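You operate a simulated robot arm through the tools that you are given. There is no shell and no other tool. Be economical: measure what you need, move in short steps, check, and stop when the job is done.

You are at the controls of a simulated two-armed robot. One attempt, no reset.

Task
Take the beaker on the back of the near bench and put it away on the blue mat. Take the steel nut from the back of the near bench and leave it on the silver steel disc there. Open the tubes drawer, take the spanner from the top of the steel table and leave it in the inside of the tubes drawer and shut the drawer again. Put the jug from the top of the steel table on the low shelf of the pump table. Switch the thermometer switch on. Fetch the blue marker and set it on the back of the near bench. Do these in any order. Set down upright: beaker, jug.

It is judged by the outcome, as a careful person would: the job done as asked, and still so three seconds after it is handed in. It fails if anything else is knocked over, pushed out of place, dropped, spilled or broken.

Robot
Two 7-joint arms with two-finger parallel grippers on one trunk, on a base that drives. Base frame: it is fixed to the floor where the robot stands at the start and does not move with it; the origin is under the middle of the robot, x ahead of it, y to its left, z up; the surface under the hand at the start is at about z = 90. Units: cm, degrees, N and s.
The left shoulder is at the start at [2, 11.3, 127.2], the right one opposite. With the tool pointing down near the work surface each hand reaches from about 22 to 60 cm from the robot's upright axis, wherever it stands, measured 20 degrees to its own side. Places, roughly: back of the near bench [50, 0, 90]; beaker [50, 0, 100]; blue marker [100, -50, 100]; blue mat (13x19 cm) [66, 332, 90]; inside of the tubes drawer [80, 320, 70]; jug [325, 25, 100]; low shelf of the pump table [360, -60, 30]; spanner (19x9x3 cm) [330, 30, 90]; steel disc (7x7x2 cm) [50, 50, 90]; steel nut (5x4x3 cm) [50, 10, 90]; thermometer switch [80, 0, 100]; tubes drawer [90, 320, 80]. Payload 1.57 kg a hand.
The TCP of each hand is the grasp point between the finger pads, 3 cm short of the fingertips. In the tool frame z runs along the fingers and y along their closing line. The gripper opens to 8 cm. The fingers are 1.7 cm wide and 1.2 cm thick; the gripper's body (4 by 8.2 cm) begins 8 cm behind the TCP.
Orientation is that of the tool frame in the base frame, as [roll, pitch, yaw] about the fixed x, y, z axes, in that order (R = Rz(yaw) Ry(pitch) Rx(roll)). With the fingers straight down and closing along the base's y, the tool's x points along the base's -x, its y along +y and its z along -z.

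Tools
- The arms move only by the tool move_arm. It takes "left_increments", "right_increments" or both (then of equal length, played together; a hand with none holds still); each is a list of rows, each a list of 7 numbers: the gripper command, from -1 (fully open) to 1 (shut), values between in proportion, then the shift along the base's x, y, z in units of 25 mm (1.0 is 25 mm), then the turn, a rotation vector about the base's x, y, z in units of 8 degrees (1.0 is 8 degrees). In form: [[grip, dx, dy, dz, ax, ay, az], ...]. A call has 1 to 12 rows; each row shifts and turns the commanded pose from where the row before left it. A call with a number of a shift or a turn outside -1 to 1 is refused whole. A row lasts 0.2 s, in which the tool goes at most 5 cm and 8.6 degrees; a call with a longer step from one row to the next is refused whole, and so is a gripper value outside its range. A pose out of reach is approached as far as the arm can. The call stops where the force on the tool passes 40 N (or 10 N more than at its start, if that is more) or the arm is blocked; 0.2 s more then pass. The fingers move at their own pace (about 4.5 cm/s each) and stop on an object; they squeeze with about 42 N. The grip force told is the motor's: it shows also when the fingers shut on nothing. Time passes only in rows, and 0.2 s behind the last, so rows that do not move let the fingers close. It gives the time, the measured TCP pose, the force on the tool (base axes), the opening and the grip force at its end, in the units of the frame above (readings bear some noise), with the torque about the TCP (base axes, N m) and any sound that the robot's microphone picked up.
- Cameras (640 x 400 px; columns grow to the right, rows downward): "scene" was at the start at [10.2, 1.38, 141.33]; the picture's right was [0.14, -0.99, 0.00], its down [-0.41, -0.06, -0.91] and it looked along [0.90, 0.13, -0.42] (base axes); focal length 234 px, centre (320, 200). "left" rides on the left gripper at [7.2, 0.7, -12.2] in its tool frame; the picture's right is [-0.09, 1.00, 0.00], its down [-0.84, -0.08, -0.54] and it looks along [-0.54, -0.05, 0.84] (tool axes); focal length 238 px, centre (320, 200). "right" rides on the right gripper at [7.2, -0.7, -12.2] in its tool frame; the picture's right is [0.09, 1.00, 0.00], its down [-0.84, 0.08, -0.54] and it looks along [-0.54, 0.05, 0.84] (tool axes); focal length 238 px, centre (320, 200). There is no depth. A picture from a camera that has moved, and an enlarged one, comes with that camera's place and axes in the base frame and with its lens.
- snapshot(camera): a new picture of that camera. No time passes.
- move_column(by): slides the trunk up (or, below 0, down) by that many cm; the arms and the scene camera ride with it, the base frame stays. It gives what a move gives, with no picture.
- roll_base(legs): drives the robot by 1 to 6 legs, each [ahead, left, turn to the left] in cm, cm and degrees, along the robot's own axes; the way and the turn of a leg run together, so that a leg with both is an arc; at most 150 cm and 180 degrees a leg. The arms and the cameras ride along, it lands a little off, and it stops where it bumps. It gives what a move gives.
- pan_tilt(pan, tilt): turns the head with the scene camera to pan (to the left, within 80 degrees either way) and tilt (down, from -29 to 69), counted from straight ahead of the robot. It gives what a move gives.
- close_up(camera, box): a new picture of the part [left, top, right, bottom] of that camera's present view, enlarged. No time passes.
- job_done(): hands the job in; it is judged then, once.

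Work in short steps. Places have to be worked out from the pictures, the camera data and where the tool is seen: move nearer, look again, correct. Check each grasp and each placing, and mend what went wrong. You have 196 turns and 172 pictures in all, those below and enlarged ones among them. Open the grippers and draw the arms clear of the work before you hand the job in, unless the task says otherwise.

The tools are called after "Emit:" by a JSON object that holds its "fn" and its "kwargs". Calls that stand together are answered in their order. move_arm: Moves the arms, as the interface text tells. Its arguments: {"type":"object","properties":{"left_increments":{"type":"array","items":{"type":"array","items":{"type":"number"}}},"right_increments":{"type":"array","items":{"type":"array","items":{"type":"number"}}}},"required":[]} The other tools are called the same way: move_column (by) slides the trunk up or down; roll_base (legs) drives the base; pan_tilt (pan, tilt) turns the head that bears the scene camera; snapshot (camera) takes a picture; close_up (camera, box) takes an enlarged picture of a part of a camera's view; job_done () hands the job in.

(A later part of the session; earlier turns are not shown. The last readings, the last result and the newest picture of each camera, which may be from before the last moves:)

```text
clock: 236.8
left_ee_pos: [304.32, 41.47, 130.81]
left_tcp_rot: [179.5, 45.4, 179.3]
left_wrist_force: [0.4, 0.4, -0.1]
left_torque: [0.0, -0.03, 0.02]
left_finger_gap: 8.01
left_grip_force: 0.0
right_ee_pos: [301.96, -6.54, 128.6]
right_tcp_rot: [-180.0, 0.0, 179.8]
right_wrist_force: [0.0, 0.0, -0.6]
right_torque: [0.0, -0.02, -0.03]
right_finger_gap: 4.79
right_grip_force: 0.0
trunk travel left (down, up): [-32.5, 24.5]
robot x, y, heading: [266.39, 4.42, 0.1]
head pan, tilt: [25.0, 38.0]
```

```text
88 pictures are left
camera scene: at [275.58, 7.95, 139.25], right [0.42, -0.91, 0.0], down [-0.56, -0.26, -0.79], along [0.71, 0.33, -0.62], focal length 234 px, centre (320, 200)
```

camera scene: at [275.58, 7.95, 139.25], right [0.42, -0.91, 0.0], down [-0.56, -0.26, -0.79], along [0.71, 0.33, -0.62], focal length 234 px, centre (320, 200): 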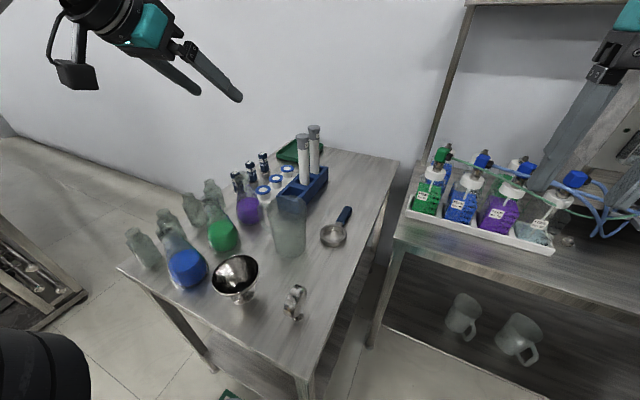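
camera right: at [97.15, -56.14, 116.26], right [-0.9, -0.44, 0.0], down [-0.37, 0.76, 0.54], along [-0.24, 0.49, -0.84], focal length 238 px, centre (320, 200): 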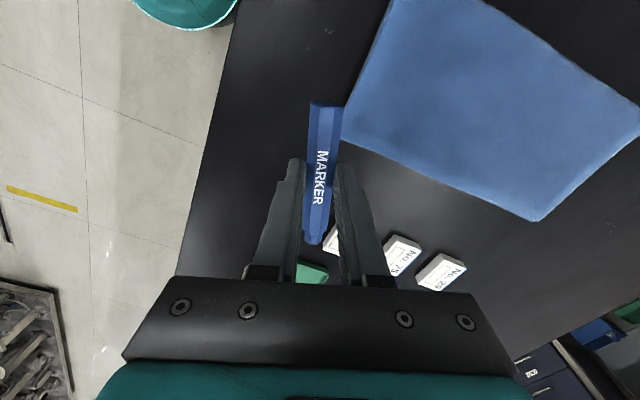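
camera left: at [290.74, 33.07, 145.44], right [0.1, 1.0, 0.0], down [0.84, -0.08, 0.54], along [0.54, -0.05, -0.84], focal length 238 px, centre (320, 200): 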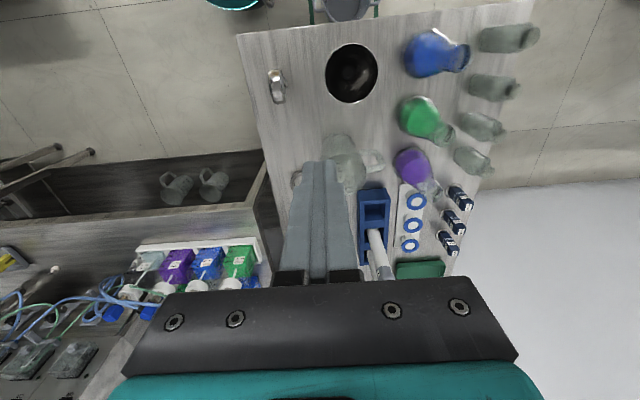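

Tilt achieved. Now lower to a standoff behind the handle with fingers partly open (~3.8 cm), then look through the wrist camera.

Emit:
{"fn": "move_arm", "kwargs": {"left_increments": [[0.05, -0.1, 0.15, -0.95, 0, 0, 0], [0.05, -0.1, 0.15, -0.95, 0, 0, 0], [0.05, -0.1, 0.15, -0.95, 0, 0, 0], [0.05, -0.1, 0.15, -0.95, 0, 0, 0], [0.05, -0.1, 0.15, -0.95, 0, 0, 0], [0.05, 0, 0.15, -0.95, 0, 0, 0], [0.05, 0, 0.15, -0.95, 0, 0, 0], [0.05, 0, 0.15, -0.95, 0, 0, 0], [0.05, 0, 0, -0.95, 0, 0, 0], [0.05, 0, 0, -0.95, 0, 0, 0]]}}

Emit:
{"fn": "snapshot", "kwargs": {"camera": "left"}}

Emit:
{"fn": "snapshot", "kwargs": {"camera": "scene"}}

```text
clock: 239.0
left_ee_pos: [303.33, 44.41, 106.86]
left_tcp_rot: [179.5, 45.3, 179.5]
left_wrist_force: [0.4, 0.8, -0.1]
left_torque: [-0.01, -0.02, -0.01]
left_finger_gap: 3.82
left_grip_force: 0.1
right_ee_pos: [302.2, -6.6, 128.48]
right_tcp_rot: [-180.0, 0.0, 179.7]
right_wrist_force: [0.7, -0.5, 0.0]
right_torque: [-0.01, 0.02, 0.0]
right_finger_gap: 4.81
right_grip_force: 0.0
trunk travel left (down, up): [-32.5, 24.5]
robot x, y, heading: [266.78, 4.14, -0.1]
head pan, tilt: [25.0, 38.0]
```

```text
87 pictures are left
camera left: at [289.51, 45.11, 110.42], right [0.07, 1.0, 0.07], down [0.2, -0.08, 0.98], along [0.98, -0.05, -0.21], focal length 238 px, centre (320, 200)
```

left: 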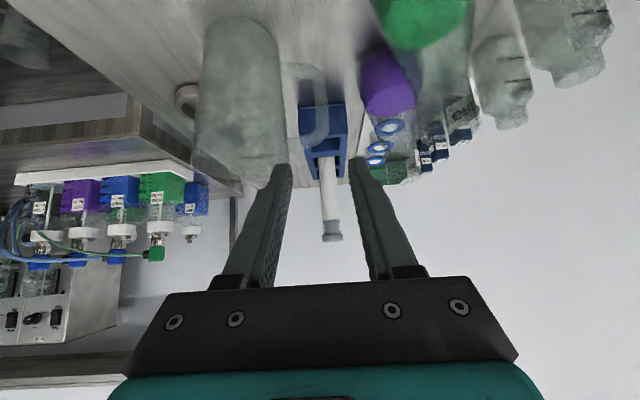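

```text
86 pictures are left
camera scene: at [275.68, 7.93, 139.24], right [0.42, -0.91, 0.0], down [-0.56, -0.26, -0.79], along [0.71, 0.33, -0.62], focal length 234 px, centre (320, 200)
```

scene: 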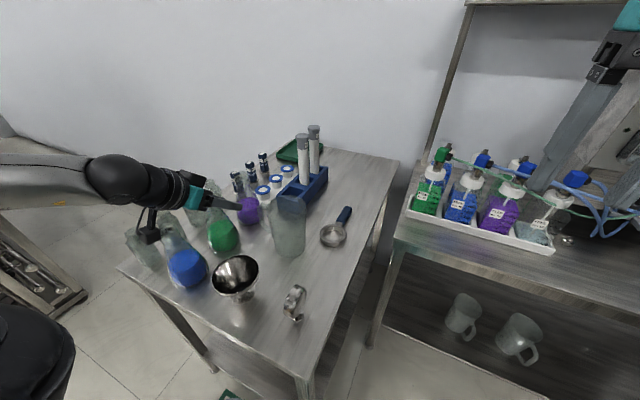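

Emit:
{"fn": "close_up", "kwargs": {"camera": "left", "box": [190, 0, 390, 200]}}

Emit:
{"fn": "close_up", "kwargs": {"camera": "scene", "box": [180, 150, 320, 310]}}

```text
2.00 times, centred on (290, 100) of left
camera zoom: at [289.51, 45.11, 110.42], right [0.07, 1.0, 0.07], down [0.2, -0.08, 0.98], along [0.98, -0.05, -0.21], focal length 477 px, centre (380, 400)
```

zoom: 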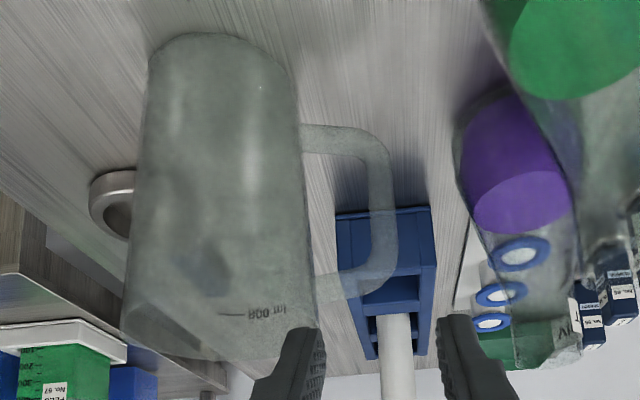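

```text
2.50 times, centred on (250, 230) of scene
camera zoom: at [275.68, 7.93, 139.24], right [0.42, -0.91, 0.0], down [-0.56, -0.26, -0.79], along [0.71, 0.33, -0.62], focal length 585 px, centre (495, 125)
```

zoom: 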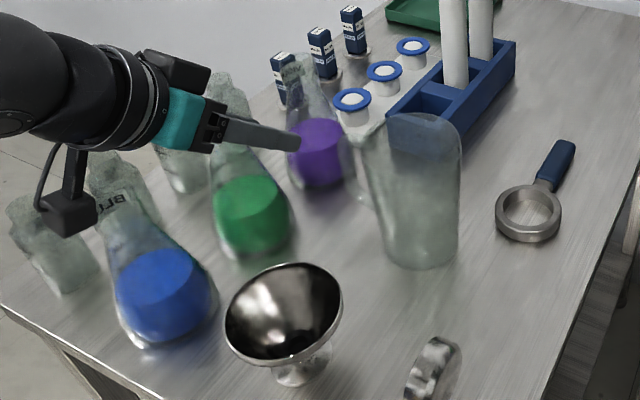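

Measured precisely: bar at y≈44.75, loop open from z≈89.4 to 96.9. I lower/shift slightly to the approach line and advance partway at 45°.

Emit:
{"fn": "move_arm", "kwargs": {"left_increments": [[0.05, 0, 0.13, -0.66, 0, 0, 0], [0.05, 0.5, 0, -0.5, 0, 0, 0], [0.05, 0.5, 0, -0.5, 0, 0, 0], [0.05, 0.5, 0, -0.5, 0, 0, 0], [0.05, 0.5, 0, -0.5, 0, 0, 0], [0.05, 0.5, 0, -0.5, 0, 0, 0]]}}

Emit:
{"fn": "close_up", "kwargs": {"camera": "left", "box": [190, 0, 430, 240]}}

Emit:
{"fn": "close_up", "kwargs": {"camera": "scene", "box": [180, 150, 320, 310]}}

```text
clock: 240.4
left_ee_pos: [309.71, 44.69, 98.86]
left_tcp_rot: [179.7, 45.3, 179.4]
left_wrist_force: [0.5, -0.1, -0.7]
left_torque: [0.01, 0.0, 0.0]
left_finger_gap: 3.8
left_grip_force: 0.1
right_ee_pos: [302.17, -6.55, 128.57]
right_tcp_rot: [180.0, 0.0, 179.8]
right_wrist_force: [0.5, 0.6, -0.4]
right_torque: [-0.04, -0.01, 0.06]
right_finger_gap: 4.77
right_grip_force: 0.0
trunk travel left (down, up): [-32.5, 24.5]
robot x, y, heading: [266.79, 4.08, 0.3]
head pan, tilt: [25.0, 38.0]
```

```text
1.67 times, centred on (310, 120) of left
camera zoom: at [295.8, 45.39, 102.55], right [0.07, 0.99, 0.07], down [0.2, -0.08, 0.98], along [0.98, -0.05, -0.21], focal length 397 px, centre (337, 333)
```

zoom: 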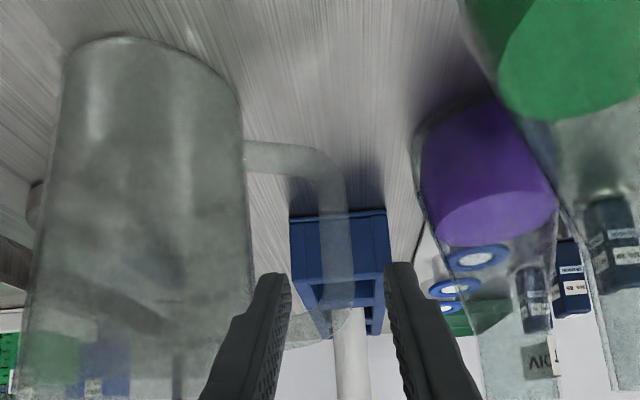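

```text
2.50 times, centred on (250, 230) of scene
camera zoom: at [275.69, 7.92, 139.24], right [0.42, -0.91, 0.0], down [-0.56, -0.26, -0.79], along [0.71, 0.33, -0.62], focal length 585 px, centre (495, 125)
```

zoom: 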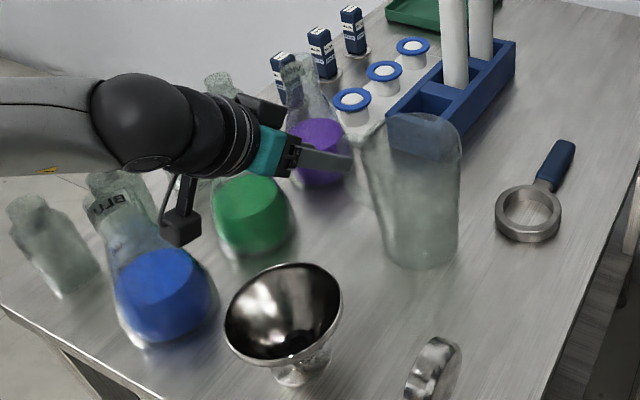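

The bar lies between the fingertips, camera clear of funnel and flasks. Advance the remaining ~5.7 cm and close.

Emit:
{"fn": "move_arm", "kwargs": {"left_increments": [[0.05, 0.4, 0, -0.4, 0, 0, 0], [0.05, 0.4, 0, -0.4, 0, 0, 0], [0.05, 0.4, 0, -0.4, 0, 0, 0], [0.05, 0.4, 0.02, -0.4, 0, 0, 0], [0.05, 0.4, 0, -0.4, 0, 0, 0], [0.05, 0.28, 0, -0.32, 0, 0, 0]]}}

Emit:
{"fn": "close_up", "kwargs": {"camera": "left", "box": [190, 0, 430, 240]}}

```text
clock: 241.8
left_ee_pos: [315.25, 44.79, 93.19]
left_tcp_rot: [179.6, 45.3, 179.4]
left_wrist_force: [0.0, -0.2, -0.3]
left_torque: [-0.02, -0.02, -0.01]
left_finger_gap: 3.8
left_grip_force: 0.0
right_ee_pos: [302.19, -6.58, 128.49]
right_tcp_rot: [180.0, 0.0, 179.8]
right_wrist_force: [0.8, -0.5, -0.4]
right_torque: [0.0, 0.0, -0.01]
right_finger_gap: 4.79
right_grip_force: 0.1
trunk travel left (down, up): [-32.5, 24.5]
robot x, y, heading: [266.86, 4.37, 0.0]
head pan, tilt: [25.0, 38.0]
```

```text
1.67 times, centred on (310, 120) of left
camera zoom: at [301.52, 45.44, 96.76], right [0.07, 1.0, 0.07], down [0.2, -0.08, 0.98], along [0.98, -0.05, -0.21], focal length 397 px, centre (337, 333)
```

zoom: 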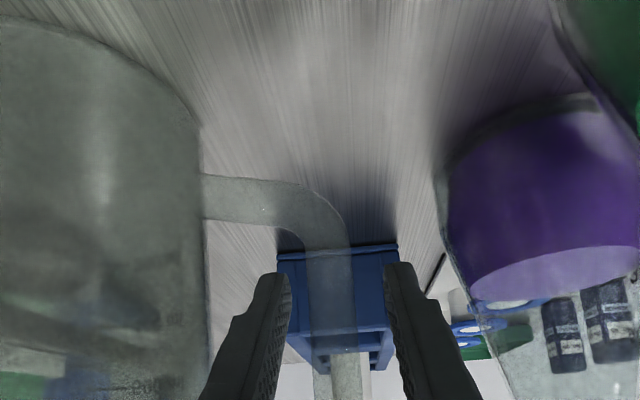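

The bar passes between the pads. Close the fingers and read the grip.

Emit:
{"fn": "move_arm", "kwargs": {"left_increments": [[0.4, 0, 0, 0, 0, 0, 0], [0.7, 0, 0, 0, 0, 0, 0], [1, 0, 0, 0, 0, 0, 0], [1, 0, 0, 0, 0, 0, 0], [1, 0, 0, 0, 0, 0, 0], [1, 0, 0, 0, 0, 0, 0]]}}

Emit:
{"fn": "close_up", "kwargs": {"camera": "left", "box": [190, 0, 430, 240]}}

```text
clock: 243.2
left_ee_pos: [315.4, 44.7, 93.24]
left_tcp_rot: [179.7, 45.2, 179.4]
left_wrist_force: [0.0, 0.0, 0.5]
left_torque: [-0.14, 0.03, 0.0]
left_finger_gap: 1.49
left_grip_force: 30.9
right_ee_pos: [302.1, -6.54, 128.4]
right_tcp_rot: [180.0, -0.1, 179.8]
right_wrist_force: [0.5, 0.1, -0.7]
right_torque: [0.02, -0.01, 0.02]
right_finger_gap: 4.77
right_grip_force: 0.0
trunk travel left (down, up): [-32.5, 24.5]
robot x, y, heading: [266.97, 4.51, -0.1]
head pan, tilt: [25.0, 38.0]
```

```text
1.67 times, centred on (310, 120) of left
camera zoom: at [301.5, 45.41, 96.77], right [0.07, 1.0, 0.07], down [0.2, -0.08, 0.98], along [0.98, -0.05, -0.21], focal length 397 px, centre (337, 333)
```

zoom: 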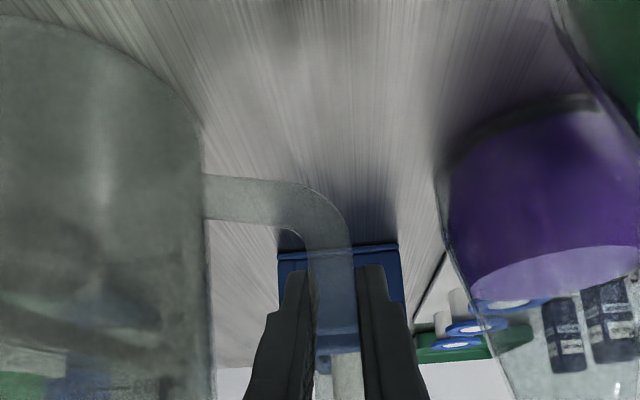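

Gripped on the bar (1.49 cm). I lift a couple of centimetres slowly and check for tilt and weight.

Emit:
{"fn": "move_arm", "kwargs": {"left_increments": [[1, 0, 0, 0.1, 0, 0, 0], [1, 0, 0, 0.2, 0, 0, 0], [1, 0, 0, 0.3, 0, 0, 0], [1, 0, 0, 0.3, 0, 0, 0], [1, 0, 0, 0, 0, 0, 0]]}}

Emit:
{"fn": "close_up", "kwargs": {"camera": "scene", "box": [180, 150, 320, 310]}}

Emit:
{"fn": "close_up", "kwargs": {"camera": "left", "box": [190, 0, 430, 240]}}

```text
clock: 244.4
left_ee_pos: [315.34, 44.76, 95.36]
left_tcp_rot: [179.6, 45.2, 179.4]
left_wrist_force: [0.0, -0.2, -0.9]
left_torque: [0.07, 0.0, -0.02]
left_finger_gap: 1.48
left_grip_force: 31.1
right_ee_pos: [302.25, -6.49, 128.47]
right_tcp_rot: [-180.0, -0.1, 179.8]
right_wrist_force: [0.7, -0.6, -0.6]
right_torque: [0.01, -0.04, 0.0]
right_finger_gap: 4.78
right_grip_force: 0.0
trunk travel left (down, up): [-32.5, 24.5]
robot x, y, heading: [266.44, 4.12, -0.1]
head pan, tilt: [25.0, 38.0]
```

```text
2.50 times, centred on (250, 230) of scene
camera zoom: at [275.67, 7.92, 139.24], right [0.42, -0.91, 0.0], down [-0.56, -0.26, -0.79], along [0.71, 0.33, -0.62], focal length 585 px, centre (495, 125)
```

zoom: 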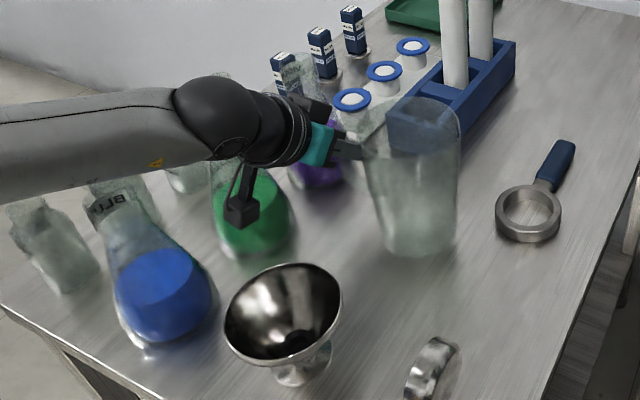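

```text
1.67 times, centred on (310, 120) of left
camera zoom: at [301.44, 45.41, 99.03], right [0.07, 1.0, 0.07], down [0.2, -0.08, 0.98], along [0.98, -0.05, -0.21], focal length 397 px, centre (337, 333)
```

zoom: 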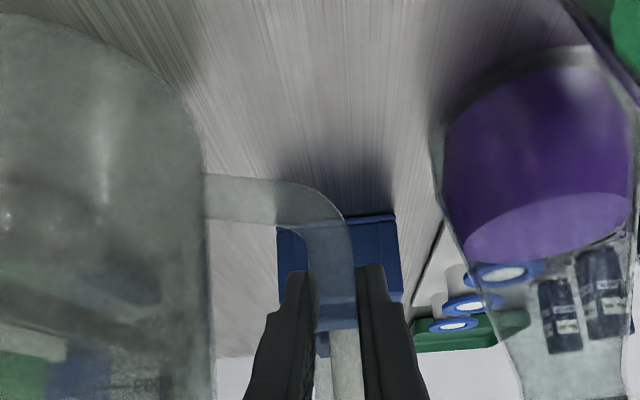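

Jug is light and hangs upright. I lift it high and draw it back toward the robot.

Emit:
{"fn": "move_arm", "kwargs": {"left_increments": [[1, 0, 0, 0.8, 0, 0, 0], [1, 0, 0, 0.8, 0, 0, 0], [1, 0, 0, 0.8, 0, 0, 0], [1, 0, 0, 0.8, 0, 0, 0], [1, 0, 0, 0.8, 0, 0, 0], [1, 0, 0, 0.8, 0, 0, 0], [1, -0.2, 0, 0.8, 0, 0, 0], [1, -0.5, 0, 0.8, 0, 0, 0], [1, -0.6, -0.1, 0.8, 0, 0, 0], [1, -0.6, -0.1, 0.4, 0, 0, 0], [1, -0.6, -0.1, 0, 0, 0, 0], [1, -0.6, -0.1, 0, 0, 0, 0]]}}

Emit:
{"fn": "roll_base", "kwargs": {"legs": [[-30, 0, 0]]}}

Emit:
{"fn": "pan_tilt", "kwargs": {"pan": -30, "tilt": 35}}

Emit:
{"fn": "snapshot", "kwargs": {"camera": "scene"}}

```text
clock: 247.0
left_ee_pos: [307.48, 43.72, 114.36]
left_tcp_rot: [179.7, 45.2, 179.4]
left_wrist_force: [0.2, 0.6, -1.2]
left_torque: [0.06, -0.03, -0.02]
left_finger_gap: 1.48
left_grip_force: 31.1
right_ee_pos: [302.18, -6.63, 128.59]
right_tcp_rot: [180.0, 0.1, 179.7]
right_wrist_force: [-0.9, 0.5, -0.6]
right_torque: [0.01, 0.04, 0.0]
right_finger_gap: 4.82
right_grip_force: 0.2
trunk travel left (down, up): [-32.5, 24.5]
robot x, y, heading: [266.58, 4.19, 0.0]
head pan, tilt: [25.0, 38.0]
```

```text
clock: 249.1
left_ee_pos: [277.31, 43.76, 114.49]
left_tcp_rot: [179.5, 45.1, 179.4]
left_wrist_force: [0.2, -0.8, -0.4]
left_torque: [0.11, -0.04, 0.0]
left_finger_gap: 1.48
left_grip_force: 31.1
right_ee_pos: [272.05, -6.57, 128.52]
right_tcp_rot: [-180.0, 0.1, -180.0]
right_wrist_force: [-0.6, 0.4, 0.9]
right_torque: [-0.01, -0.01, 0.0]
right_finger_gap: 4.82
right_grip_force: 0.0
trunk travel left (down, up): [-32.5, 24.5]
robot x, y, heading: [236.59, 4.0, 0.2]
head pan, tilt: [25.0, 38.0]
```

```text
clock: 250.3
left_ee_pos: [277.26, 43.67, 114.46]
left_tcp_rot: [179.6, 45.2, 179.4]
left_wrist_force: [0.1, 0.5, -1.2]
left_torque: [0.09, -0.04, -0.03]
left_finger_gap: 1.51
left_grip_force: 30.7
right_ee_pos: [272.08, -6.54, 128.41]
right_tcp_rot: [180.0, 0.1, 179.9]
right_wrist_force: [-0.2, 1.0, 0.4]
right_torque: [0.01, -0.02, 0.01]
right_finger_gap: 4.81
right_grip_force: 0.1
trunk travel left (down, up): [-32.5, 24.5]
robot x, y, heading: [236.58, 4.3, -0.1]
head pan, tilt: [-30.0, 35.0]
```

```text
77 pictures are left
camera scene: at [245.38, -0.14, 139.7], right [-0.5, -0.87, 0.0], down [-0.5, 0.29, -0.82], along [0.71, -0.41, -0.57], focal length 234 px, centre (320, 200)
```

scene: 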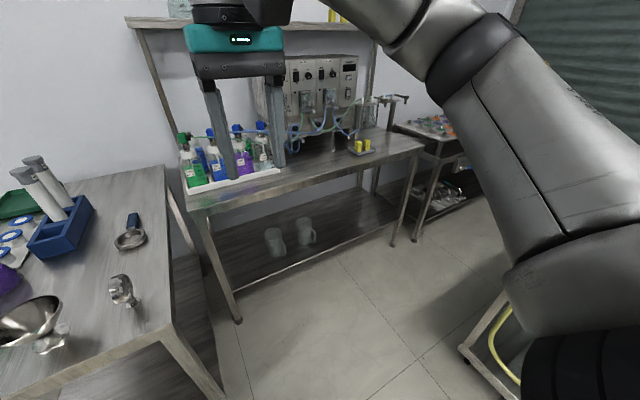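

Pump table: front at x≈335, low shelf z≈25, two mugs at y≈-27 and -48; a cart starts at y≈-98. I'll set the jug at about [344, -73]. First raise the right hand well out of the way, then bring the jug in front of the body.

Emit:
{"fn": "move_arm", "kwargs": {"right_increments": [[-0.2, -0.3, -0.2, 0.9, 0, 0, 0], [-0.2, -0.3, -0.2, 0.9, 0, 0, 0], [-0.2, -0.3, -0.2, 0.9, 0, 0, 0], [-0.2, -0.3, -0.2, 0.9, 0, 0, 0], [-0.2, -0.3, -0.2, 0.9, 0, 0, 0], [-0.2, -0.3, -0.2, 0.9, 0, 0, 0], [-0.2, -0.3, -0.2, 0.9, 0, 0, 0], [-0.2, -0.3, -0.2, 0.9, 0, 0, 0]]}}

Emit:
{"fn": "move_arm", "kwargs": {"left_increments": [[1, -0.2, -0.9, 0, 0, 0, 0], [1, -0.2, -0.9, 0, 0, 0, 0], [1, -0.2, -0.9, 0, 0, 0, 0], [1, -0.2, -0.9, 0, 0, 0, 0], [1, -0.2, -0.9, 0, 0, 0, 0], [1, -0.2, -0.9, 0, 0, 0, 0], [1, -0.2, -0.9, 0, 0, 0, 0], [1, -0.2, -0.9, 0, 0, 0, 0], [1, -0.2, -0.9, 0, 0, 0, 0], [1, -0.2, -0.9, 0, 0, 0, 0], [1, -0.2, -0.9, 0, 0, 0, 0], [1, -0.2, -0.9, 0, 0, 0, 0]]}}

Emit:
{"fn": "snapshot", "kwargs": {"camera": "scene"}}

```text
clock: 252.1
left_ee_pos: [277.14, 43.74, 114.32]
left_tcp_rot: [179.7, 45.2, 179.6]
left_wrist_force: [-0.2, 0.1, -0.4]
left_torque: [0.07, -0.01, 0.04]
left_finger_gap: 1.5
left_grip_force: 31.0
right_ee_pos: [265.98, -10.4, 146.43]
right_tcp_rot: [180.0, 0.1, 179.9]
right_wrist_force: [0.0, 0.1, -0.6]
right_torque: [-0.05, 0.0, 0.0]
right_finger_gap: 4.77
right_grip_force: 0.1
trunk travel left (down, up): [-32.5, 24.5]
robot x, y, heading: [236.87, 4.24, 0.0]
head pan, tilt: [-30.0, 35.0]
```

```text
clock: 254.7
left_ee_pos: [275.71, 17.39, 114.92]
left_tcp_rot: [179.6, 45.0, 179.5]
left_wrist_force: [0.2, 0.0, -1.3]
left_torque: [0.08, -0.04, 0.02]
left_finger_gap: 1.5
left_grip_force: 30.6
left hand out of reach, approached as far as the arm can: row 6, 7, 8, 9, 10, 11
right_ee_pos: [266.09, -10.52, 146.55]
right_tcp_rot: [179.9, 0.0, 179.7]
right_wrist_force: [1.2, 0.3, -0.6]
right_torque: [0.0, -0.01, -0.05]
right_finger_gap: 4.8
right_grip_force: 0.0
trunk travel left (down, up): [-32.5, 24.5]
robot x, y, heading: [236.52, 4.29, 0.1]
head pan, tilt: [-30.0, 35.0]
```

```text
76 pictures are left
camera scene: at [245.38, -0.2, 139.7], right [-0.5, -0.87, 0.0], down [-0.5, 0.29, -0.82], along [0.71, -0.41, -0.57], focal length 234 px, centre (320, 200)
```

scene: 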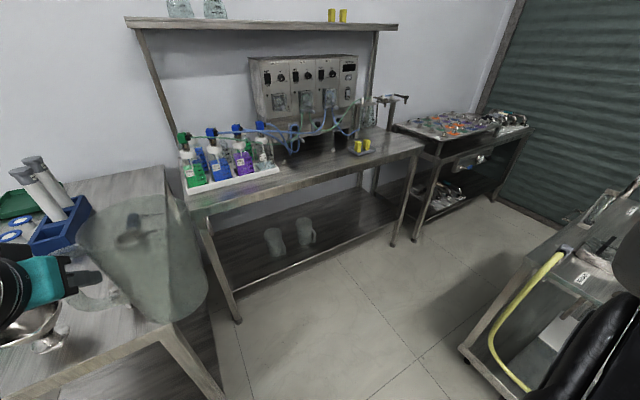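

The left hand's inward limit is rel y≈+13, so the robot will stand at y≈-77, beyond the cart (its far edge x≈258). Drive there around the obstacles.

Emit:
{"fn": "roll_base", "kwargs": {"legs": [[0, -44, 0], [48, 0, 0], [0, -37.5, 0]]}}

Emit:
{"fn": "pan_tilt", "kwargs": {"pan": 0, "tilt": 50}}

Emit:
{"fn": "snapshot", "kwargs": {"camera": "scene"}}

```text
clock: 261.8
left_ee_pos: [324.01, -63.1, 114.72]
left_tcp_rot: [179.5, 45.0, 179.5]
left_wrist_force: [0.5, 0.0, -1.5]
left_torque: [0.09, -0.03, 0.02]
left_finger_gap: 1.49
left_grip_force: 30.9
right_ee_pos: [314.3, -90.92, 146.43]
right_tcp_rot: [179.9, 0.0, -180.0]
right_wrist_force: [0.1, 0.0, 0.6]
right_torque: [0.0, -0.01, 0.02]
right_finger_gap: 4.79
right_grip_force: 0.0
trunk travel left (down, up): [-32.5, 24.5]
robot x, y, heading: [285.07, -76.14, 0.1]
head pan, tilt: [-30.0, 35.0]
```

```text
clock: 262.7
left_ee_pos: [324.13, -63.07, 114.73]
left_tcp_rot: [179.6, 44.9, 179.5]
left_wrist_force: [0.0, -0.7, -1.0]
left_torque: [0.05, -0.01, 0.02]
left_finger_gap: 1.5
left_grip_force: 30.5
right_ee_pos: [314.44, -91.03, 146.53]
right_tcp_rot: [179.9, 0.0, 179.9]
right_wrist_force: [-0.9, 0.1, -0.4]
right_torque: [0.01, 0.01, 0.02]
right_finger_gap: 4.8
right_grip_force: 0.1
trunk travel left (down, up): [-32.5, 24.5]
robot x, y, heading: [284.98, -76.62, 0.3]
head pan, tilt: [0.0, 50.0]
```

```text
75 pictures are left
camera scene: at [293.76, -76.24, 137.53], right [0.0, -1.0, 0.0], down [-0.77, 0.0, -0.64], along [0.64, 0.0, -0.77], focal length 234 px, centre (320, 200)
```

scene: 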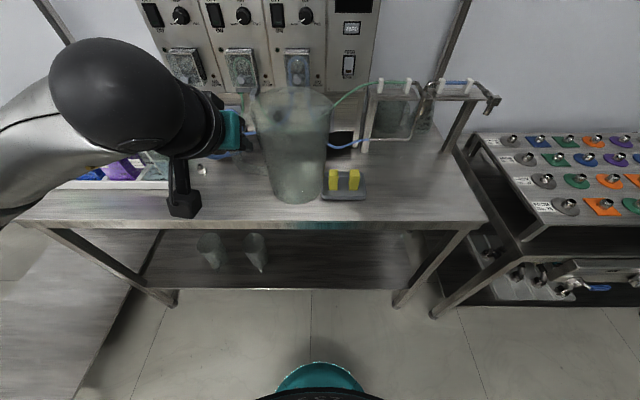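

Table front edge is at x≈331; I back off 7 cm for clearance, then lower the trunk.

Emit:
{"fn": "roll_base", "kwargs": {"legs": [[-7, 0, 0]]}}

Emit:
{"fn": "move_column", "kwargs": {"by": -31}}

Emit:
{"fn": "snapshot", "kwargs": {"camera": "scene"}}

```text
clock: 263.7
left_ee_pos: [317.04, -63.05, 114.96]
left_tcp_rot: [179.6, 45.1, 179.6]
left_wrist_force: [-0.4, -0.9, -0.1]
left_torque: [0.06, -0.04, -0.01]
left_finger_gap: 1.49
left_grip_force: 30.8
right_ee_pos: [307.25, -90.86, 146.41]
right_tcp_rot: [179.9, 0.1, -180.0]
right_wrist_force: [0.3, 0.6, 1.1]
right_torque: [0.0, -0.05, -0.03]
right_finger_gap: 4.81
right_grip_force: 0.0
trunk travel left (down, up): [-32.5, 24.5]
robot x, y, heading: [278.26, -76.58, 0.2]
head pan, tilt: [0.0, 50.0]
```

```text
clock: 266.8
left_ee_pos: [317.21, -63.01, 83.87]
left_tcp_rot: [179.6, 45.1, 179.7]
left_wrist_force: [0.7, 0.5, -1.1]
left_torque: [0.1, 0.0, -0.03]
left_finger_gap: 1.48
left_grip_force: 31.1
right_ee_pos: [307.53, -90.98, 115.51]
right_tcp_rot: [180.0, 0.1, -180.0]
right_wrist_force: [-0.2, -0.2, -0.2]
right_torque: [0.02, -0.01, -0.01]
right_finger_gap: 4.81
right_grip_force: 0.1
trunk travel left (down, up): [-1.5, 55.5]
robot x, y, heading: [277.93, -76.33, 0.0]
head pan, tilt: [0.0, 50.0]
```

```text
74 pictures are left
camera scene: at [286.86, -76.24, 106.53], right [0.0, -1.0, 0.0], down [-0.77, 0.0, -0.64], along [0.64, 0.0, -0.77], focal length 234 px, centre (320, 200)
```

scene: 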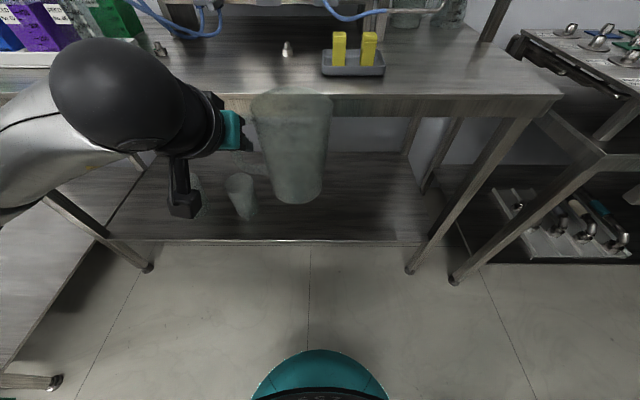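

Now lower the jug in front of the table to just above shelf level.

Emit:
{"fn": "move_arm", "kwargs": {"left_increments": [[1, 0, 0, -1, 0, 0, 0], [1, 0, 0, -1, 0, 0, 0], [1, 0, 0, -1, 0, 0, 0], [1, 0, 0, -1, 0, 0, 0], [1, 0, 0, -1, 0, 0, 0], [1, 0, 0, -1, 0, 0, 0], [1, 0, 0, -1, 0, 0, 0], [1, 0, 0, -1, 0, 0, 0], [1, 0, 0, -1, 0, 0, 0], [1, 0, 0, -1, 0, 0, 0], [1, 0, 0, -1, 0, 0, 0], [1, 0, 0, -1, 0, 0, 0]]}}

Emit:
{"fn": "snapshot", "kwargs": {"camera": "scene"}}

Emit:
{"fn": "snapshot", "kwargs": {"camera": "left"}}

```text
clock: 269.4
left_ee_pos: [318.06, -65.5, 67.46]
left_tcp_rot: [-176.3, 46.1, -178.0]
left_wrist_force: [2.9, 6.8, -1.2]
left_torque: [-0.3, 0.18, -0.52]
left_finger_gap: 1.47
left_grip_force: 30.9
left hand out of reach, approached as far as the arm can: row 7, 8, 9, 10, 11
right_ee_pos: [307.46, -91.27, 115.39]
right_tcp_rot: [179.9, 0.0, 179.8]
right_wrist_force: [-0.5, -0.5, -0.4]
right_torque: [0.07, -0.03, -0.03]
right_finger_gap: 4.79
right_grip_force: 0.3
trunk travel left (down, up): [-1.5, 55.5]
robot x, y, heading: [278.09, -76.54, 0.3]
head pan, tilt: [0.0, 50.0]
```

```text
73 pictures are left
camera scene: at [286.87, -76.49, 106.55], right [0.0, -1.0, 0.0], down [-0.77, 0.0, -0.64], along [0.64, 0.0, -0.77], focal length 234 px, centre (320, 200)
```

scene: 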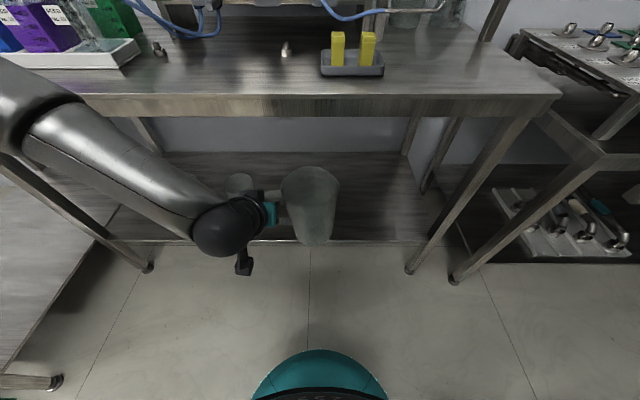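

```text
72 pictures are left
camera left: at [304.06, -64.44, 70.83], right [0.08, 1.0, 0.02], down [0.19, -0.04, 0.98], along [0.98, -0.07, -0.19], focal length 238 px, centre (320, 200)
```

left: 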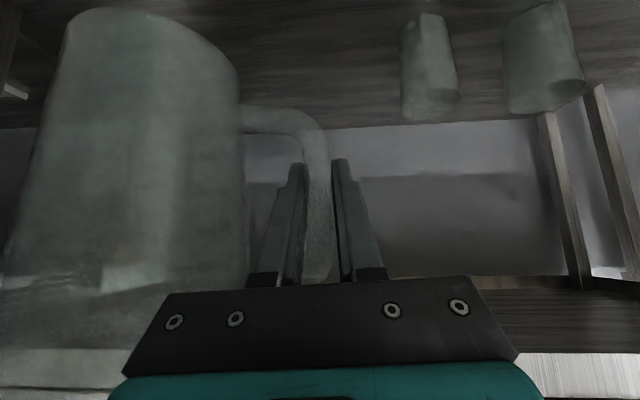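

The arm reached its limit near z≈67 and the pose got skewed. I back up 5 cm to recover the pose and check forces.

Emit:
{"fn": "move_arm", "kwargs": {"left_increments": [[1, 0, 0, 0.5, 0, 0, 0], [1, 0, 0, 0.5, 0, 0, 0], [1, 0, 0, 0, 0, 0, 0], [1, 0, 0, 0, 0, 0, 0]]}}

Emit:
{"fn": "snapshot", "kwargs": {"camera": "left"}}

```text
clock: 270.4
left_ee_pos: [317.11, -62.93, 68.82]
left_tcp_rot: [179.7, 44.9, 179.6]
left_wrist_force: [-0.3, 0.3, -0.8]
left_torque: [0.08, 0.06, 0.0]
left_finger_gap: 1.49
left_grip_force: 30.8
right_ee_pos: [307.62, -90.96, 115.5]
right_tcp_rot: [-179.9, 0.1, -179.9]
right_wrist_force: [0.2, -0.2, 0.5]
right_torque: [-0.01, -0.03, 0.0]
right_finger_gap: 4.8
right_grip_force: 0.1
trunk travel left (down, up): [-1.5, 55.5]
robot x, y, heading: [278.01, -76.5, 0.1]
head pan, tilt: [0.0, 50.0]
```

```text
71 pictures are left
camera left: at [303.33, -62.33, 72.42], right [0.07, 1.0, 0.07], down [0.21, -0.08, 0.97], along [0.98, -0.05, -0.21], focal length 238 px, centre (320, 200)
```

left: 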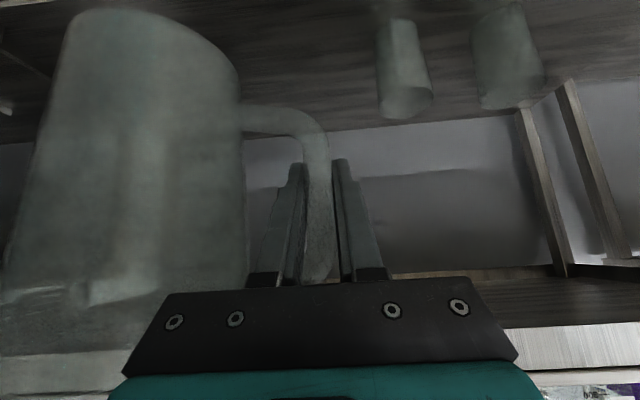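

Pose recovered. The arm seems too folded; I back the base 13 cm and work with the arm more extended while lowering.

Emit:
{"fn": "roll_base", "kwargs": {"legs": [[-13, 0, 0]]}}

Emit:
{"fn": "move_arm", "kwargs": {"left_increments": [[1, 0.8, 0.2, 0, 0, 0, 0], [1, 0.8, 0.2, 0, 0, 0, 0], [1, 0.8, 0.2, 0, 0, 0, 0], [1, 0.8, 0.2, 0, 0, 0, 0], [1, 0.8, 0.2, -0.5, 0, 0, 0], [1, 0.5, 0, -0.8, 0, 0, 0], [1, 0, 0, -0.8, 0, 0, 0], [1, 0, 0, -0.8, 0, 0, 0]]}}

Emit:
{"fn": "snapshot", "kwargs": {"camera": "scene"}}

```text
clock: 271.4
left_ee_pos: [313.83, -62.58, 68.83]
left_tcp_rot: [179.8, 44.8, 179.3]
left_wrist_force: [-0.2, -0.4, -1.7]
left_torque: [0.11, -0.03, 0.01]
left_finger_gap: 1.51
left_grip_force: 31.1
right_ee_pos: [303.96, -90.49, 115.67]
right_tcp_rot: [179.9, 0.2, 179.7]
right_wrist_force: [1.4, 0.3, 0.1]
right_torque: [-0.01, -0.02, 0.02]
right_finger_gap: 4.78
right_grip_force: 0.0
trunk travel left (down, up): [-1.5, 55.5]
robot x, y, heading: [274.6, -75.15, 0.2]
head pan, tilt: [0.0, 50.0]
stopped in leg 1: the robot was blocked; the commanded pose is now the measured one
```

```text
clock: 273.2
left_ee_pos: [325.0, -60.18, 61.49]
left_tcp_rot: [179.7, 45.0, 179.4]
left_wrist_force: [1.1, 0.0, -1.6]
left_torque: [0.09, -0.03, -0.03]
left_finger_gap: 1.48
left_grip_force: 30.7
right_ee_pos: [304.09, -90.5, 115.61]
right_tcp_rot: [180.0, 0.3, 179.7]
right_wrist_force: [-0.1, -0.5, -0.3]
right_torque: [-0.01, 0.0, 0.01]
right_finger_gap: 4.81
right_grip_force: 0.1
trunk travel left (down, up): [-1.5, 55.5]
robot x, y, heading: [274.89, -75.7, 0.2]
head pan, tilt: [0.0, 50.0]
```

```text
70 pictures are left
camera scene: at [283.59, -75.67, 106.52], right [0.0, -1.0, 0.0], down [-0.77, 0.0, -0.64], along [0.64, 0.0, -0.77], focal length 234 px, centre (320, 200)
```

scene: 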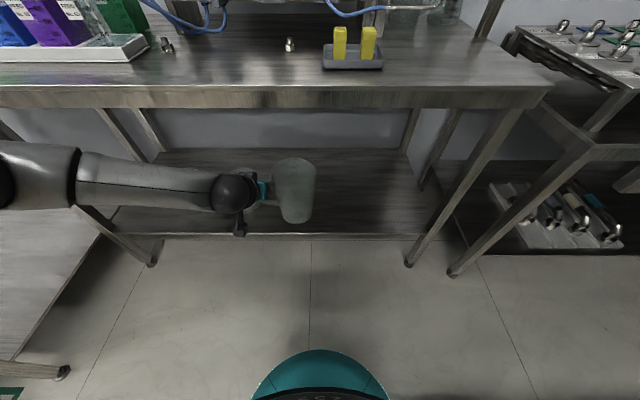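

The base met something behind (likely the cart) and stopped after 3 cm; I stay off it. The arm works well here; continue lowering.

Emit:
{"fn": "move_arm", "kwargs": {"left_increments": [[1, 0, 0, -0.8, 0, 0, 0], [1, 0, 0, -0.8, 0, 0, 0], [1, 0, 0, -0.8, 0, 0, 0], [1, 0, 0, -0.8, 0, 0, 0], [1, 0, 0, -0.8, 0, 0, 0], [1, 0, 0, -0.8, 0, 0, 0]]}}

Emit:
{"fn": "pan_tilt", "kwargs": {"pan": -75, "tilt": 50}}

Emit:
{"fn": "snapshot", "kwargs": {"camera": "scene"}}

```text
clock: 274.6
left_ee_pos: [325.21, -59.82, 59.78]
left_tcp_rot: [179.6, 44.7, 179.3]
left_wrist_force: [-0.5, -0.4, -1.3]
left_torque: [0.11, -0.01, 0.02]
left_finger_gap: 1.48
left_grip_force: 31.0
left hand out of reach, approached as far as the arm can: row 1, 2, 3, 4, 5, 6
right_ee_pos: [304.14, -90.61, 115.6]
right_tcp_rot: [179.9, 0.2, 179.7]
right_wrist_force: [0.0, 1.1, 0.0]
right_torque: [-0.03, -0.01, 0.0]
right_finger_gap: 4.8
right_grip_force: 0.1
trunk travel left (down, up): [-1.5, 55.5]
robot x, y, heading: [275.03, -75.77, -0.3]
head pan, tilt: [0.0, 50.0]
```

```text
clock: 276.0
left_ee_pos: [325.3, -59.72, 59.67]
left_tcp_rot: [179.5, 44.6, 179.3]
left_wrist_force: [0.6, 0.5, -1.6]
left_torque: [0.08, -0.03, -0.02]
left_finger_gap: 1.51
left_grip_force: 30.9
right_ee_pos: [304.13, -90.68, 115.67]
right_tcp_rot: [179.9, 0.3, 179.6]
right_wrist_force: [-0.3, 0.7, 0.5]
right_torque: [0.02, 0.01, 0.02]
right_finger_gap: 4.82
right_grip_force: 0.0
trunk travel left (down, up): [-1.5, 55.5]
robot x, y, heading: [274.78, -75.95, -0.1]
head pan, tilt: [-75.0, 50.0]
```

```text
69 pictures are left
camera scene: at [277.88, -83.1, 106.53], right [-0.97, -0.26, 0.0], down [-0.2, 0.74, -0.64], along [0.17, -0.62, -0.77], focal length 234 px, centre (320, 200)
```

scene: 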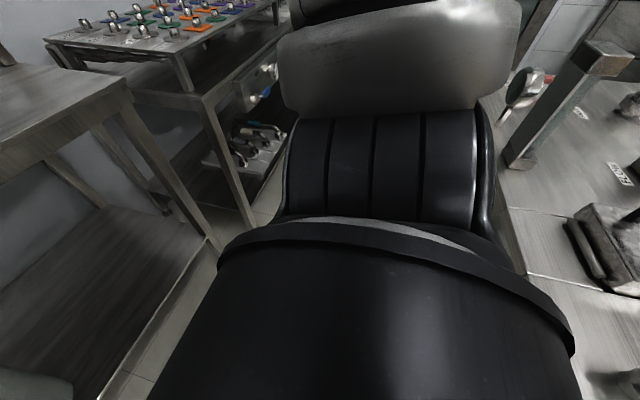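

Nothing behind is disturbed as far as visible. The arm bottoms out at z≈60 here; I ease the base forward off the cart and test whether a more lateral hand position allows going lower.

Emit:
{"fn": "roll_base", "kwargs": {"legs": [[3, 0, 0]]}}

Emit:
{"fn": "move_arm", "kwargs": {"left_increments": [[1, -0.8, 0.9, 0.2, 0, 0, 0], [1, -0.8, 0.9, 0, 0, 0, 0], [1, -0.8, 0.9, 0, 0, 0, 0], [1, -0.4, 0.9, 0, 0, 0, 0], [1, 0, 0.9, -0.5, 0, 0, 0], [1, 0, 0.9, -0.8, 0, 0, 0], [1, 0, 0, -0.8, 0, 0, 0], [1, 0, 0, -0.8, 0, 0, 0], [1, 0, 0, -0.8, 0, 0, 0], [1, 0, 0, -0.8, 0, 0, 0]]}}

Emit:
{"fn": "pan_tilt", "kwargs": {"pan": 20, "tilt": 50}}

Emit:
{"fn": "snapshot", "kwargs": {"camera": "scene"}}

```text
clock: 276.9
left_ee_pos: [328.08, -59.73, 59.74]
left_tcp_rot: [179.6, 44.7, 179.3]
left_wrist_force: [-0.2, 0.8, -0.9]
left_torque: [0.08, -0.01, 0.03]
left_finger_gap: 1.49
left_grip_force: 31.1
right_ee_pos: [307.03, -90.52, 115.55]
right_tcp_rot: [179.9, 0.3, 179.8]
right_wrist_force: [0.2, -0.3, -0.2]
right_torque: [0.02, 0.03, -0.04]
right_finger_gap: 4.8
right_grip_force: 0.1
trunk travel left (down, up): [-1.5, 55.5]
robot x, y, heading: [277.97, -75.66, -0.1]
head pan, tilt: [-75.0, 50.0]
```

```text
clock: 279.1
left_ee_pos: [325.11, -48.2, 49.17]
left_tcp_rot: [179.5, 44.7, 179.2]
left_wrist_force: [-0.8, -0.2, -2.3]
left_torque: [0.08, -0.03, 0.0]
left_finger_gap: 1.51
left_grip_force: 31.2
left hand out of reach, approached as far as the arm can: row 1, 2, 3
right_ee_pos: [307.13, -90.44, 115.56]
right_tcp_rot: [180.0, 0.2, 179.7]
right_wrist_force: [-0.1, 0.7, 0.4]
right_torque: [-0.02, 0.01, 0.03]
right_finger_gap: 4.79
right_grip_force: 0.1
trunk travel left (down, up): [-1.5, 55.5]
robot x, y, heading: [278.07, -75.53, 0.0]
head pan, tilt: [-75.0, 50.0]
```

```text
clock: 280.8
left_ee_pos: [325.11, -48.26, 49.21]
left_tcp_rot: [179.6, 44.7, 179.3]
left_wrist_force: [1.1, 0.2, -0.6]
left_torque: [0.07, 0.02, -0.02]
left_finger_gap: 1.5
left_grip_force: 31.1
right_ee_pos: [307.05, -90.49, 115.63]
right_tcp_rot: [179.9, 0.3, 179.7]
right_wrist_force: [0.1, 0.1, 0.1]
right_torque: [0.0, 0.01, 0.0]
right_finger_gap: 4.81
right_grip_force: 0.0
trunk travel left (down, up): [-1.5, 55.5]
robot x, y, heading: [277.69, -76.13, -0.2]
head pan, tilt: [20.0, 50.0]
```

```text
68 pictures are left
camera scene: at [286.11, -73.04, 106.52], right [0.34, -0.94, 0.0], down [-0.72, -0.26, -0.64], along [0.6, 0.22, -0.77], focal length 234 px, centre (320, 200)
```

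scene: 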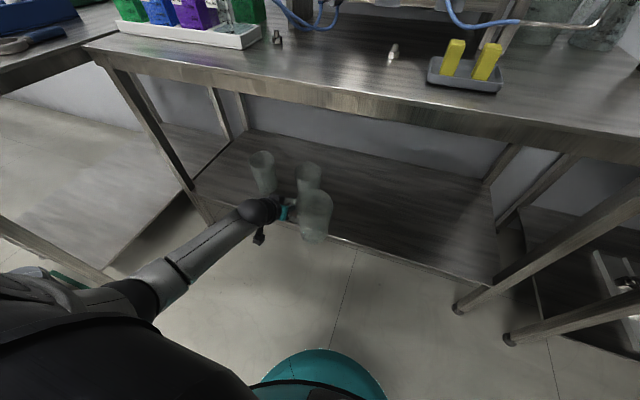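

Lateral position lets the arm go lower (z=49 now). I shift the base right 16 cm and forward 5 so the jug lines up with the free shelf area.

Emit:
{"fn": "roll_base", "kwargs": {"legs": [[5, -16, 0]]}}

Emit:
{"fn": "snapshot", "kwargs": {"camera": "scene"}}

Emit:
{"fn": "snapshot", "kwargs": {"camera": "left"}}

```text
clock: 282.2
left_ee_pos: [330.14, -64.12, 49.06]
left_tcp_rot: [179.6, 44.7, 179.1]
left_wrist_force: [-0.4, 0.3, -0.8]
left_torque: [0.09, -0.02, 0.01]
left_finger_gap: 1.48
left_grip_force: 30.8
right_ee_pos: [311.83, -106.49, 115.77]
right_tcp_rot: [179.8, 0.3, 179.6]
right_wrist_force: [0.8, 0.6, 0.2]
right_torque: [-0.04, -0.01, -0.02]
right_finger_gap: 4.83
right_grip_force: 0.1
trunk travel left (down, up): [-1.5, 55.5]
robot x, y, heading: [282.92, -91.6, -0.0]
head pan, tilt: [20.0, 50.0]
```

```text
67 pictures are left
camera scene: at [291.0, -89.01, 106.52], right [0.34, -0.94, 0.0], down [-0.72, -0.26, -0.64], along [0.6, 0.22, -0.77], focal length 234 px, centre (320, 200)
```

scene: 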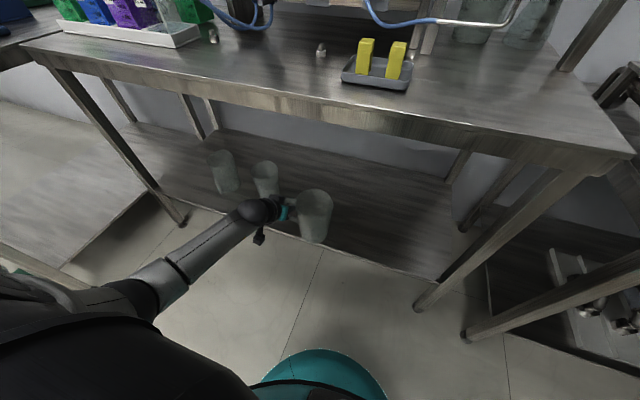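

```text
66 pictures are left
camera left: at [316.39, -63.48, 52.95], right [0.07, 0.99, 0.07], down [0.21, -0.08, 0.97], along [0.97, -0.06, -0.22], focal length 238 px, centre (320, 200)
```

left: 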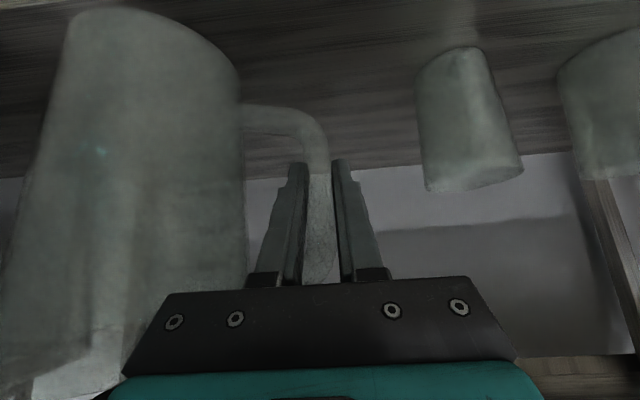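

Shelf top is about z=29; the jug's base is ~11 cm above it. Drive forward 14 cm so the jug is over the shelf.

Emit:
{"fn": "roll_base", "kwargs": {"legs": [[14, 0, 0]]}}

Emit:
{"fn": "snapshot", "kwargs": {"camera": "scene"}}

Emit:
{"fn": "snapshot", "kwargs": {"camera": "left"}}

```text
clock: 283.6
left_ee_pos: [344.18, -64.13, 49.27]
left_tcp_rot: [179.6, 44.7, 179.2]
left_wrist_force: [-0.6, -0.4, -0.4]
left_torque: [0.06, -0.01, 0.04]
left_finger_gap: 1.5
left_grip_force: 31.0
right_ee_pos: [325.93, -106.49, 115.59]
right_tcp_rot: [179.8, 0.4, 179.8]
right_wrist_force: [0.4, 0.4, -0.3]
right_torque: [-0.01, -0.02, -0.01]
right_finger_gap: 4.8
right_grip_force: 0.1
trunk travel left (down, up): [-1.5, 55.5]
robot x, y, heading: [296.59, -91.71, -0.0]
head pan, tilt: [20.0, 50.0]
```

```text
65 pictures are left
camera scene: at [305.02, -89.03, 106.52], right [0.34, -0.94, 0.0], down [-0.72, -0.26, -0.64], along [0.6, 0.22, -0.77], focal length 234 px, centre (320, 200)
```

scene: 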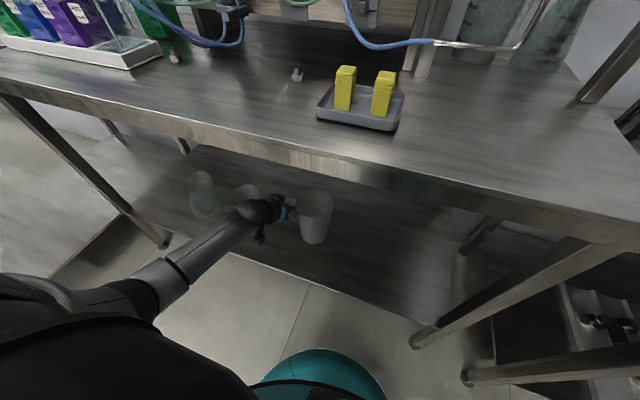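

```text
64 pictures are left
camera left: at [330.38, -63.49, 52.94], right [0.07, 0.99, 0.07], down [0.21, -0.08, 0.97], along [0.97, -0.06, -0.22], focal length 238 px, centre (320, 200)
```

left: 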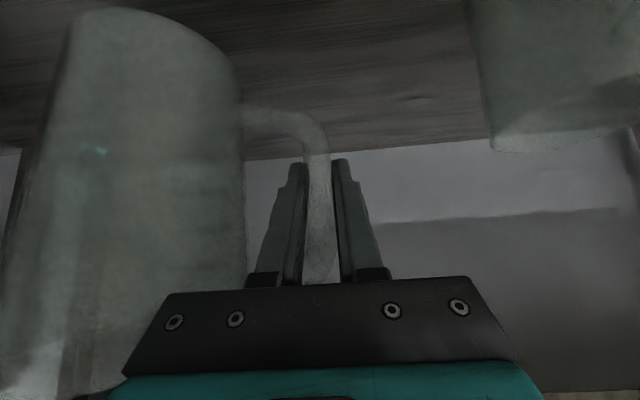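

Positioned well over the shelf. Lower the jug, first 8 cm, then in fine steps to contact.

Emit:
{"fn": "move_arm", "kwargs": {"left_increments": [[1, 0, 0, -0.8, 0, 0, 0], [1, 0, 0, -0.8, 0, 0, 0], [1, 0, 0, -0.8, 0, 0, 0], [1, 0, 0, -0.6, 0, 0, 0], [1, 0, 0, 0, 0, 0, 0]]}}

Emit:
{"fn": "close_up", "kwargs": {"camera": "scene", "box": [170, 140, 400, 300]}}

```text
clock: 284.8
left_ee_pos: [344.18, -64.27, 41.68]
left_tcp_rot: [179.6, 44.7, 179.3]
left_wrist_force: [-0.5, 0.4, -1.1]
left_torque: [0.07, -0.02, -0.02]
left_finger_gap: 1.5
left_grip_force: 30.5
right_ee_pos: [325.93, -106.52, 115.64]
right_tcp_rot: [179.9, 0.4, 179.7]
right_wrist_force: [-0.1, 0.2, -0.6]
right_torque: [0.03, 0.06, -0.03]
right_finger_gap: 4.8
right_grip_force: 0.1
trunk travel left (down, up): [-1.5, 55.5]
robot x, y, heading: [296.82, -91.95, -0.1]
head pan, tilt: [20.0, 50.0]
```

```text
2.50 times, centred on (285, 220) of scene
camera zoom: at [305.01, -89.03, 106.53], right [0.34, -0.94, 0.0], down [-0.72, -0.26, -0.64], along [0.6, 0.22, -0.77], focal length 585 px, centre (408, 150)
```

zoom: 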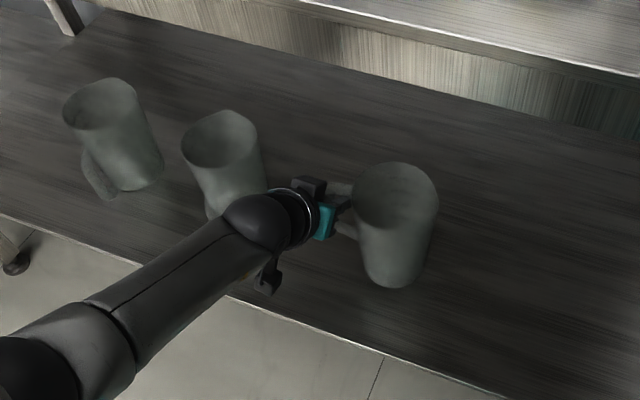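

Emit:
{"fn": "move_arm", "kwargs": {"left_increments": [[1, 0, 0, -0.2, 0, 0, 0], [1, 0, 0, -0.2, 0, 0, 0], [1, 0, 0, -0.2, 0, 0, 0], [1, 0, 0, -0.15, 0, 0, 0], [1, 0, 0, -0.1, 0, 0, 0], [1, 0, 0, 0, 0, 0, 0]]}}

```text
clock: 286.1
left_ee_pos: [344.17, -64.27, 39.45]
left_tcp_rot: [179.6, 44.7, 179.3]
left_wrist_force: [0.7, -0.3, -1.3]
left_torque: [0.08, -0.04, 0.02]
left_finger_gap: 1.49
left_grip_force: 30.8
right_ee_pos: [325.98, -106.49, 115.63]
right_tcp_rot: [179.9, 0.3, 179.7]
right_wrist_force: [0.6, -0.9, -0.4]
right_torque: [-0.04, 0.01, 0.02]
right_finger_gap: 4.81
right_grip_force: 0.1
trunk travel left (down, up): [-1.5, 55.5]
robot x, y, heading: [296.75, -91.59, 0.0]
head pan, tilt: [20.0, 50.0]
```

Emit:
{"fn": "move_arm", "kwargs": {"left_increments": [[1, 0, 0, -0.1, 0, 0, 0], [1, 0, 0, -0.1, 0, 0, 0], [1, 0, 0, -0.1, 0, 0, 0], [1, 0, 0, -0.1, 0, 0, 0], [1, 0, 0, 0, 0, 0, 0]]}}

Emit:
{"fn": "close_up", "kwargs": {"camera": "scene", "box": [250, 170, 370, 290]}}

```text
clock: 287.4
left_ee_pos: [344.1, -64.21, 38.46]
left_tcp_rot: [179.6, 44.7, 179.3]
left_wrist_force: [-0.6, 0.3, -0.7]
left_torque: [0.08, 0.02, -0.01]
left_finger_gap: 1.49
left_grip_force: 30.9
right_ee_pos: [325.98, -106.57, 115.6]
right_tcp_rot: [179.9, 0.3, 179.7]
right_wrist_force: [0.1, -0.5, 0.4]
right_torque: [0.01, 0.03, 0.0]
right_finger_gap: 4.79
right_grip_force: 0.0
trunk travel left (down, up): [-1.5, 55.5]
robot x, y, heading: [296.82, -91.63, 0.0]
head pan, tilt: [20.0, 50.0]
```

```text
3.33 times, centred on (310, 230) of scene
camera zoom: at [305.01, -89.03, 106.52], right [0.34, -0.94, 0.0], down [-0.72, -0.26, -0.64], along [0.6, 0.22, -0.77], focal length 780 px, centre (353, 100)
```

zoom: 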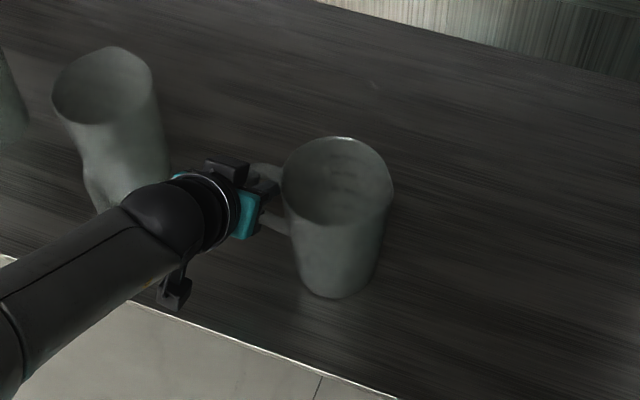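

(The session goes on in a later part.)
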